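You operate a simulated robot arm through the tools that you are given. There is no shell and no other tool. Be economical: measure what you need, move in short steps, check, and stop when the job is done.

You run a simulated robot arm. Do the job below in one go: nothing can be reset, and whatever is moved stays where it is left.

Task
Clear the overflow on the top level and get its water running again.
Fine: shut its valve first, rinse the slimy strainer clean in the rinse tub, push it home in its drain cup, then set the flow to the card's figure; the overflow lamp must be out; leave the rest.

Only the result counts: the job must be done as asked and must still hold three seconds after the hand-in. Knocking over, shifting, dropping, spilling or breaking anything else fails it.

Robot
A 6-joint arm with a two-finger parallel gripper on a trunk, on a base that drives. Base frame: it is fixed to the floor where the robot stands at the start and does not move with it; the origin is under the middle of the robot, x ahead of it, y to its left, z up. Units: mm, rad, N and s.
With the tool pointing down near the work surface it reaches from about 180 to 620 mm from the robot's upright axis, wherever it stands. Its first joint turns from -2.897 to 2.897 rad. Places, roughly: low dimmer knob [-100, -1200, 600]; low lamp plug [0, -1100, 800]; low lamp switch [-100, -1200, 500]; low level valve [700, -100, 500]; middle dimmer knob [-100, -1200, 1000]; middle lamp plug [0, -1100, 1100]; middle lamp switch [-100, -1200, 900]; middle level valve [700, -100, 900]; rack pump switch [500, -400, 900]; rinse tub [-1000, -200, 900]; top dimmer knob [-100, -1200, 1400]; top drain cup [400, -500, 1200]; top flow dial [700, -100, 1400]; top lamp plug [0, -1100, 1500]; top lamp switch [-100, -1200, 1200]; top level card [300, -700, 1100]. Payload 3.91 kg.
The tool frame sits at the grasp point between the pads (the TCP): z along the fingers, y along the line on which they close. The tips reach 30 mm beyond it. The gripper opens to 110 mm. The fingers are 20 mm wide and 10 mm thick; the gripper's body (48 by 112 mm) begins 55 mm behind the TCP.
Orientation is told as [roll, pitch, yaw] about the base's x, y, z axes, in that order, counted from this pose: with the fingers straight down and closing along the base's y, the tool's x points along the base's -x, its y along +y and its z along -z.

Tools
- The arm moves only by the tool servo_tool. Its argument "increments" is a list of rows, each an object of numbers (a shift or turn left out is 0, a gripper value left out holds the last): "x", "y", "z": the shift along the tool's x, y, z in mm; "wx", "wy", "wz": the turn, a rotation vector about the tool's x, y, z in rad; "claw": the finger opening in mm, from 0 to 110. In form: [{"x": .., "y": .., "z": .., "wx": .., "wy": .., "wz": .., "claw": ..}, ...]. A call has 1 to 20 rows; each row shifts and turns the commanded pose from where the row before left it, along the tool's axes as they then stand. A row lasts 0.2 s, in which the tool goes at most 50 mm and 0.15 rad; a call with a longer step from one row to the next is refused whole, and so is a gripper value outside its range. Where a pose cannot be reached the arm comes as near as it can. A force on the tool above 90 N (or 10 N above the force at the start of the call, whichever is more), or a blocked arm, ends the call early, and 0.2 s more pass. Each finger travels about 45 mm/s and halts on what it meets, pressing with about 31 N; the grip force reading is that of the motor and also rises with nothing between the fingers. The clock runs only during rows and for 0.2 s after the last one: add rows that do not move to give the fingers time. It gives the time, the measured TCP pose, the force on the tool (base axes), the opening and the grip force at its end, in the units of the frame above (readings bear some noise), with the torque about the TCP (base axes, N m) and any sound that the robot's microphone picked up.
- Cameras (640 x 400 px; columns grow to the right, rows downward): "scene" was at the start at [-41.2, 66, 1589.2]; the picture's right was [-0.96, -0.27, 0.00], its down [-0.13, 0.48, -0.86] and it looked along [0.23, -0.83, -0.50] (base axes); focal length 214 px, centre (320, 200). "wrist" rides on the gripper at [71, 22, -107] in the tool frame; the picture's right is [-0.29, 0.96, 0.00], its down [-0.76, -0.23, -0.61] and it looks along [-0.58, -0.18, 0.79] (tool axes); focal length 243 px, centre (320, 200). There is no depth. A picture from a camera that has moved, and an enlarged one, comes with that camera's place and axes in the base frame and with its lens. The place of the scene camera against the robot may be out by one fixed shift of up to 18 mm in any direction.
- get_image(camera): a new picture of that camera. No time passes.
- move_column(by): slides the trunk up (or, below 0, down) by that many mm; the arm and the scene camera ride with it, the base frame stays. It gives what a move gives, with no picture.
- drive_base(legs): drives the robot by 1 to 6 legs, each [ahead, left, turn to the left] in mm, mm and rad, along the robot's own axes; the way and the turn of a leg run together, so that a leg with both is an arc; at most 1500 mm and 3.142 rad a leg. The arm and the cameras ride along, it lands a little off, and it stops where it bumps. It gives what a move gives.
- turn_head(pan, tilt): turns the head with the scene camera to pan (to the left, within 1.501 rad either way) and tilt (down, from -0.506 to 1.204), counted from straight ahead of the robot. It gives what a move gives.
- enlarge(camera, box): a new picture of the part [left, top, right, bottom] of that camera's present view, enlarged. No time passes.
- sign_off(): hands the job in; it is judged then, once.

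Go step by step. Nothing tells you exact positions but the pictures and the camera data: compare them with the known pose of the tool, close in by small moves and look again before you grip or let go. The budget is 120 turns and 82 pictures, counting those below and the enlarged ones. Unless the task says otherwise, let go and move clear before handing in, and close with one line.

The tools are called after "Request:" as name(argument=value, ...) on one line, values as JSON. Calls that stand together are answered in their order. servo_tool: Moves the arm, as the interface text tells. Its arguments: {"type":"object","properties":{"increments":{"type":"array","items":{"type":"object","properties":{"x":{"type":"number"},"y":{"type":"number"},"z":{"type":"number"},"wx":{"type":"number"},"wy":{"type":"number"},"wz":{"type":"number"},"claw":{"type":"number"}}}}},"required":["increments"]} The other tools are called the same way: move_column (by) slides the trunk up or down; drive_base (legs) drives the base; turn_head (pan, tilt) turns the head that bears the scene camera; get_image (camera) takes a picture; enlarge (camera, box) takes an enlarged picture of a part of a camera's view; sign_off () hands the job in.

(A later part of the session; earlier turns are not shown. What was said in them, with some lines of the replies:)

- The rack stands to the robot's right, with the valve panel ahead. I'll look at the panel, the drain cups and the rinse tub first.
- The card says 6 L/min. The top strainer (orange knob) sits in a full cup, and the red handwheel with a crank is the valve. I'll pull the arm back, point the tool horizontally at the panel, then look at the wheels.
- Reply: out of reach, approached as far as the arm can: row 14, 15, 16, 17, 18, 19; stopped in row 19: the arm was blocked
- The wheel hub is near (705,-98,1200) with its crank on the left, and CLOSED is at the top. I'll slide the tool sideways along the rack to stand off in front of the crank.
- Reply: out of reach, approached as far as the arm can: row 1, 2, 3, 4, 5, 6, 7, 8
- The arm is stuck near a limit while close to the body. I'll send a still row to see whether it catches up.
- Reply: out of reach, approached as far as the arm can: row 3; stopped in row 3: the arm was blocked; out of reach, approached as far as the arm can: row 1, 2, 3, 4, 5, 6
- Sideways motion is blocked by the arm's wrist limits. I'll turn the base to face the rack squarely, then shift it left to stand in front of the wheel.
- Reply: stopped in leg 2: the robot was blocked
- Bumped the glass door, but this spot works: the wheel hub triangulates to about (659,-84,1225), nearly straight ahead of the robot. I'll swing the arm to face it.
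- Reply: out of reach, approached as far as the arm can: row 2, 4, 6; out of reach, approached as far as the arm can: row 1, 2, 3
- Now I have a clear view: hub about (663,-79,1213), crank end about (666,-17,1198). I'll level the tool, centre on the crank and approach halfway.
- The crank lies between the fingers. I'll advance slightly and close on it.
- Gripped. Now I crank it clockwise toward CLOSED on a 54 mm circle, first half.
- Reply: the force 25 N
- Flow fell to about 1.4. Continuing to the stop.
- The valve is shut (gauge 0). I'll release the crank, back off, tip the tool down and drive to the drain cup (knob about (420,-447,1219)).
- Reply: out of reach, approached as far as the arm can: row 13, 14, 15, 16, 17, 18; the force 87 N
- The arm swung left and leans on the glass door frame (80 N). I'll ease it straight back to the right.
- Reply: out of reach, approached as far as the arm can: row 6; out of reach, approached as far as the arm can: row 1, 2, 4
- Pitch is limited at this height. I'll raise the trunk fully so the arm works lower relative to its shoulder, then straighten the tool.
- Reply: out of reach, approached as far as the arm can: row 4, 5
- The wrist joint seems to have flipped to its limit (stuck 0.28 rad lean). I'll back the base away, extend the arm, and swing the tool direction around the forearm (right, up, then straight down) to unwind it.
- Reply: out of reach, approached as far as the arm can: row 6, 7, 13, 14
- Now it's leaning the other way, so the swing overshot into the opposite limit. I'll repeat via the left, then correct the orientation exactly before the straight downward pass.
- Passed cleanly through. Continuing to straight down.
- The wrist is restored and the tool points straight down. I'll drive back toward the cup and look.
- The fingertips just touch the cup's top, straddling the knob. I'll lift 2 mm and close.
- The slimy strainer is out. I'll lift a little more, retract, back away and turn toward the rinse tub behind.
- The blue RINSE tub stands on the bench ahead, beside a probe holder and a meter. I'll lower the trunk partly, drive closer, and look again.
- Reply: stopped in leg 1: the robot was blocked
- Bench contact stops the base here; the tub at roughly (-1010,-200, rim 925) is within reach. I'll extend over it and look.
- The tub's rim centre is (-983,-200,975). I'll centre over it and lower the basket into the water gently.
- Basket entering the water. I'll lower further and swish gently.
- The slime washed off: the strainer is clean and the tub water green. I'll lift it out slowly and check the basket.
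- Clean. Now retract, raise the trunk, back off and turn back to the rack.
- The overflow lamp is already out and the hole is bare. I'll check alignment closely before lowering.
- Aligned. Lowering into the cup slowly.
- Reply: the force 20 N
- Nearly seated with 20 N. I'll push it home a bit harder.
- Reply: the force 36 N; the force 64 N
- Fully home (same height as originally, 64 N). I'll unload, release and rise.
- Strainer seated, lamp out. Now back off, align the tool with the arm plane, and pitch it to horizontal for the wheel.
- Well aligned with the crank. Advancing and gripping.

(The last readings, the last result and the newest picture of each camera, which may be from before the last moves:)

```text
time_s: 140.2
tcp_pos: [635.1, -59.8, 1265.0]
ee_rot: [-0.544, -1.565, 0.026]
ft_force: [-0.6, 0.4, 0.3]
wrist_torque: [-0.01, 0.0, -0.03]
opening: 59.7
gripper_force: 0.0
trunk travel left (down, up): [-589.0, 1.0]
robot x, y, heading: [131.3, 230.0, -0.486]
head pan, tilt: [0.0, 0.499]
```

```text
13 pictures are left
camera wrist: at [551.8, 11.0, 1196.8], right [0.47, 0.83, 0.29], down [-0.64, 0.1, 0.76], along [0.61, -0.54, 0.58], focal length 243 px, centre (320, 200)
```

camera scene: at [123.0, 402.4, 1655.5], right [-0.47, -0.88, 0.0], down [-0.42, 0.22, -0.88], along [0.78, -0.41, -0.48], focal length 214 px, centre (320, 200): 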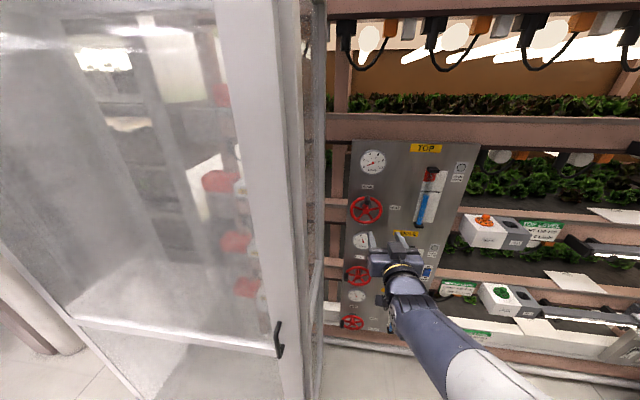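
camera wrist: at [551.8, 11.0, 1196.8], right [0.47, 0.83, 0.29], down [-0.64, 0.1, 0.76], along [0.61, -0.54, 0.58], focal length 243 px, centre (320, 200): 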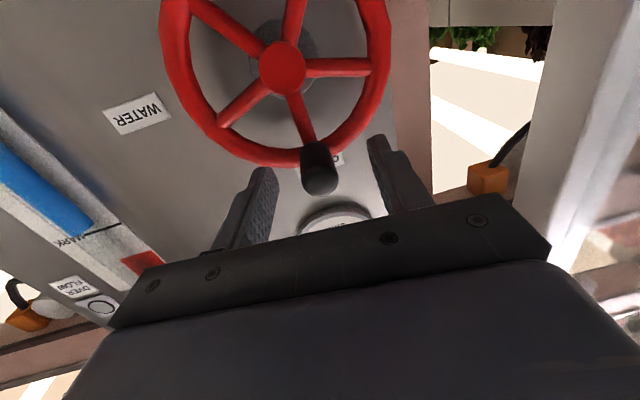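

Request:
servo_tool(increments=[{"z": 3}, {"claw": 40}, {"claw": 20}, {"claw": 14}, {"claw": 14}, {"claw": 14}, {"claw": 14}])

Request:
servo_tool(increments=[{"y": 11, "x": 1.2, "z": 1.2}, {"y": 10.6, "x": 3.4, "z": 1.2}, {"y": 9.6, "x": 5.5, "z": 1}, {"y": 8.2, "x": 7.4, "z": 0.9}, {}])

Request:
enlarge(camera="scene", box=[330, 130, 490, 250])

```text
time_s: 141.8
tcp_pos: [636.5, -62.2, 1267.6]
ee_rot: [-0.513, -1.566, -0.004]
ft_force: [-0.6, -1.7, 0.3]
wrist_torque: [-0.06, -0.01, -1.23]
opening: 24.7
gripper_force: 44.4
trunk travel left (down, up): [-589.0, 1.0]
robot x, y, heading: [129.3, 225.6, -0.488]
head pan, tilt: [0.0, 0.499]
```

```text
time_s: 143.0
tcp_pos: [659.6, -30.0, 1248.9]
ee_rot: [-0.449, -1.568, -0.063]
ft_force: [-8.3, -7.1, 2.5]
wrist_torque: [-0.85, -0.38, -1.25]
opening: 24.2
gripper_force: 45.1
trunk travel left (down, up): [-589.0, 1.0]
robot x, y, heading: [132.8, 227.4, -0.487]
head pan, tilt: [0.0, 0.499]
```

```text
3.33 times, centred on (410, 190) of scene
camera zoom: at [223.5, 347.4, 1655.7], right [-0.47, -0.88, 0.0], down [-0.42, 0.22, -0.88], along [0.78, -0.41, -0.48], focal length 715 px, centre (20, 233)
```

zoom: 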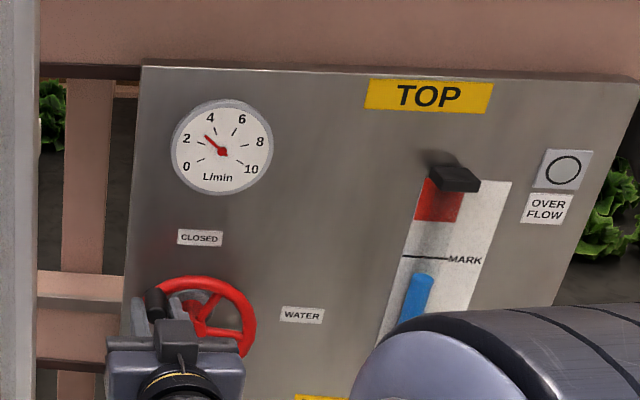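

Turning well; flow is about 2.9. Continuing.

Request:
servo_tool(increments=[{"y": 6.5, "x": 9, "z": 0.7}, {"y": 4.5, "x": 10.1, "z": 0.5}, {"y": 2.3, "x": 10.9, "z": 0.25}, {"x": 11}, {"y": -1.5, "x": 7}, {}])

Request:
enlarge(camera="scene", box=[350, 130, 430, 190])

```text
time_s: 144.4
tcp_pos: [666.7, -18.0, 1201.6]
ee_rot: [-1.011, -1.567, 0.496]
ft_force: [-1.0, -2.3, 8.2]
wrist_torque: [-0.7, -0.25, -1.17]
opening: 24.1
gripper_force: 45.2
trunk travel left (down, up): [-589.0, 1.0]
robot x, y, heading: [132.3, 228.6, -0.487]
head pan, tilt: [0.0, 0.499]
```

```text
6.67 times, centred on (390, 160) of scene
camera zoom: at [224.4, 348.5, 1655.6], right [-0.47, -0.88, 0.0], down [-0.42, 0.22, -0.88], along [0.78, -0.41, -0.48], focal length 1430 px, centre (-147, 467)
```

zoom: 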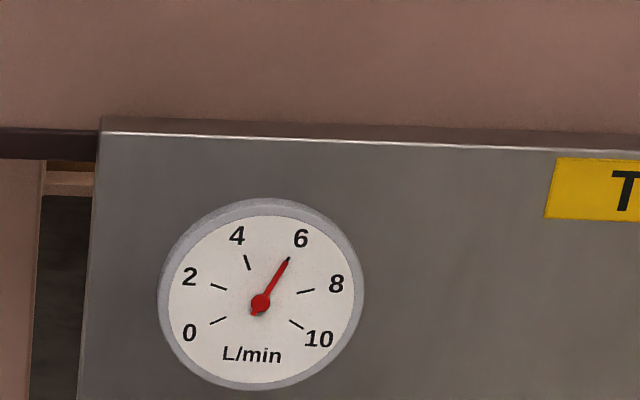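

The needle covers the 6 mark. I'll release carefully and re-check.

Request:
servo_tool(increments=[{"claw": 30}, {"claw": 45}, {"claw": 55}, {}])

Request:
enlarge(camera="scene", box=[362, 140, 402, 180])

Request:
enlarge(camera="wrist", box=[160, 60, 480, 260])

```text
time_s: 145.4
tcp_pos: [666.9, -18.6, 1200.5]
ee_rot: [-0.557, -1.564, 0.043]
ft_force: [0.3, 0.3, 0.1]
wrist_torque: [0.01, -0.01, 0.0]
opening: 54.9
gripper_force: 0.1
trunk travel left (down, up): [-589.0, 1.0]
robot x, y, heading: [129.9, 227.2, -0.491]
head pan, tilt: [0.0, 0.499]
```

```text
10.00 times, centred on (382, 160) of scene
camera zoom: at [225.1, 348.3, 1655.6], right [-0.47, -0.88, 0.0], down [-0.42, 0.22, -0.88], along [0.78, -0.41, -0.48], focal length 2145 px, centre (-300, 600)
```

zoom: 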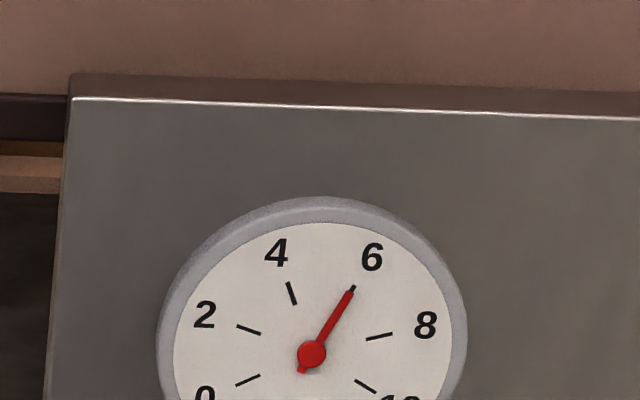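

```text
2.00 times, centred on (320, 160) of wrist
camera zoom: at [584.8, 52.4, 1131.4], right [0.47, 0.83, 0.29], down [-0.64, 0.1, 0.76], along [0.61, -0.54, 0.58], focal length 485 px, centre (320, 280)
```

zoom: 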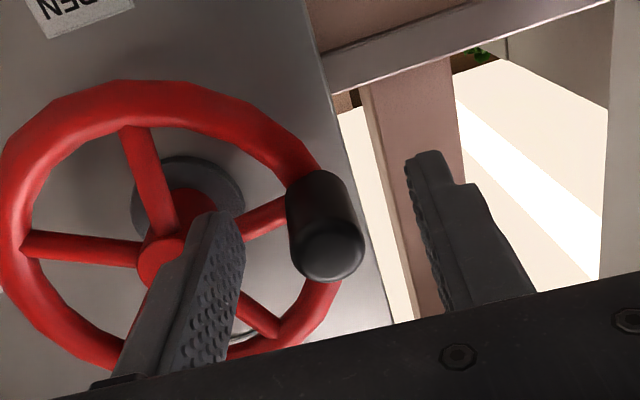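

The needle lies on the 6 tick. I'll back the arm straight out and do a final check.

Request:
servo_tool(increments=[{"z": -15}, {"z": -25}, {"z": -30}, {"z": -30}, {"z": -30}, {}, {}, {}, {}, {}, {}, {}, {}])

Request:
enlarge(camera="scene", box=[340, 130, 540, 255])

Request:
enlarge(camera="scene", box=[362, 145, 402, 185])

```text
time_s: 148.2
tcp_pos: [553.6, 44.9, 1202.1]
ee_rot: [-0.568, -1.565, 0.052]
ft_force: [-0.3, -0.1, 0.3]
wrist_torque: [-0.01, 0.01, -0.02]
opening: 55.1
gripper_force: 0.1
trunk travel left (down, up): [-589.0, 1.0]
robot x, y, heading: [136.8, 230.6, -0.488]
head pan, tilt: [0.0, 0.499]
```

```text
3.20 times, centred on (440, 192) of scene
camera zoom: at [225.1, 348.3, 1655.6], right [-0.47, -0.88, 0.0], down [-0.42, 0.22, -0.88], along [0.78, -0.41, -0.48], focal length 686 px, centre (-64, 224)
```

zoom: 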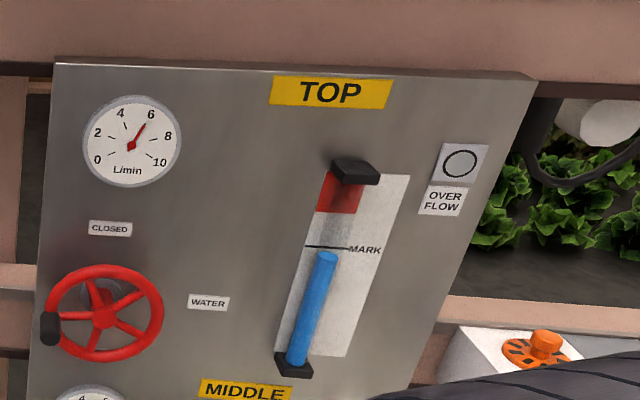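

```text
10.00 times, centred on (382, 165) of scene
camera zoom: at [225.1, 348.3, 1655.6], right [-0.47, -0.88, 0.0], down [-0.42, 0.22, -0.88], along [0.78, -0.41, -0.48], focal length 2145 px, centre (-300, 550)
```

zoom: 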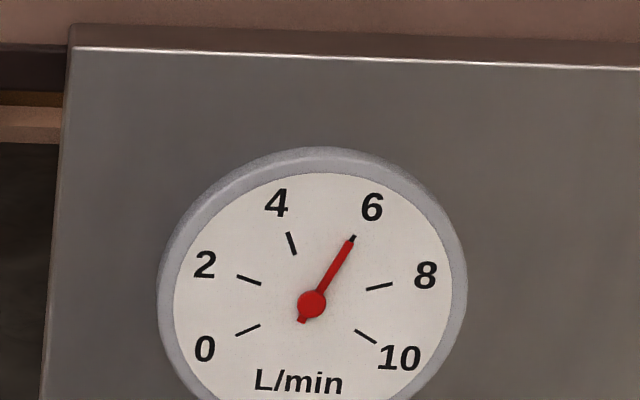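

Flow is at 6, the lamp is out and the level is just under the mark. I'll wait a few seconds to confirm it holds.

Request:
servo_tool(increments=[{}, {}, {}, {}, {}, {}, {}, {}, {}, {}, {}, {}, {}, {}, {}, {}, {}, {}, {}, {}])

Request:
enlarge(camera="scene", box=[340, 130, 540, 255])

```text
time_s: 152.4
tcp_pos: [553.6, 46.0, 1202.4]
ee_rot: [-0.562, -1.564, 0.048]
ft_force: [0.2, -0.2, 0.0]
wrist_torque: [0.0, -0.01, 0.0]
opening: 54.9
gripper_force: 0.2
trunk travel left (down, up): [-589.0, 1.0]
robot x, y, heading: [129.4, 227.6, -0.487]
head pan, tilt: [0.0, 0.499]
```

```text
3.20 times, centred on (440, 192) of scene
camera zoom: at [225.1, 348.3, 1655.6], right [-0.47, -0.88, 0.0], down [-0.42, 0.22, -0.88], along [0.78, -0.41, -0.48], focal length 686 px, centre (-64, 224)
```

zoom: 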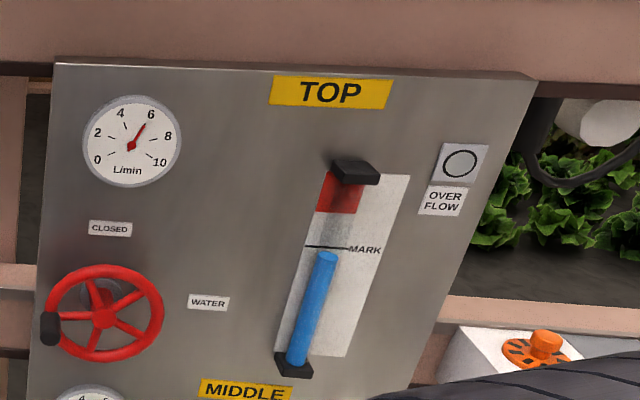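

Everything holds steady, so I'm handing in.

Request:
sign_off()

```text
The job is handed in.
```

The top level is draining and running again: I shut its valve, rinsed the strainer clean and pushed it home in its cup, and the flow now reads the card's 6 L/min with the overflow lamp out. While I was moving, the arm pressed on the glass door (about 80 N) and the base bumped the door and the rinse bench; I saw nothing out of place afterwards.
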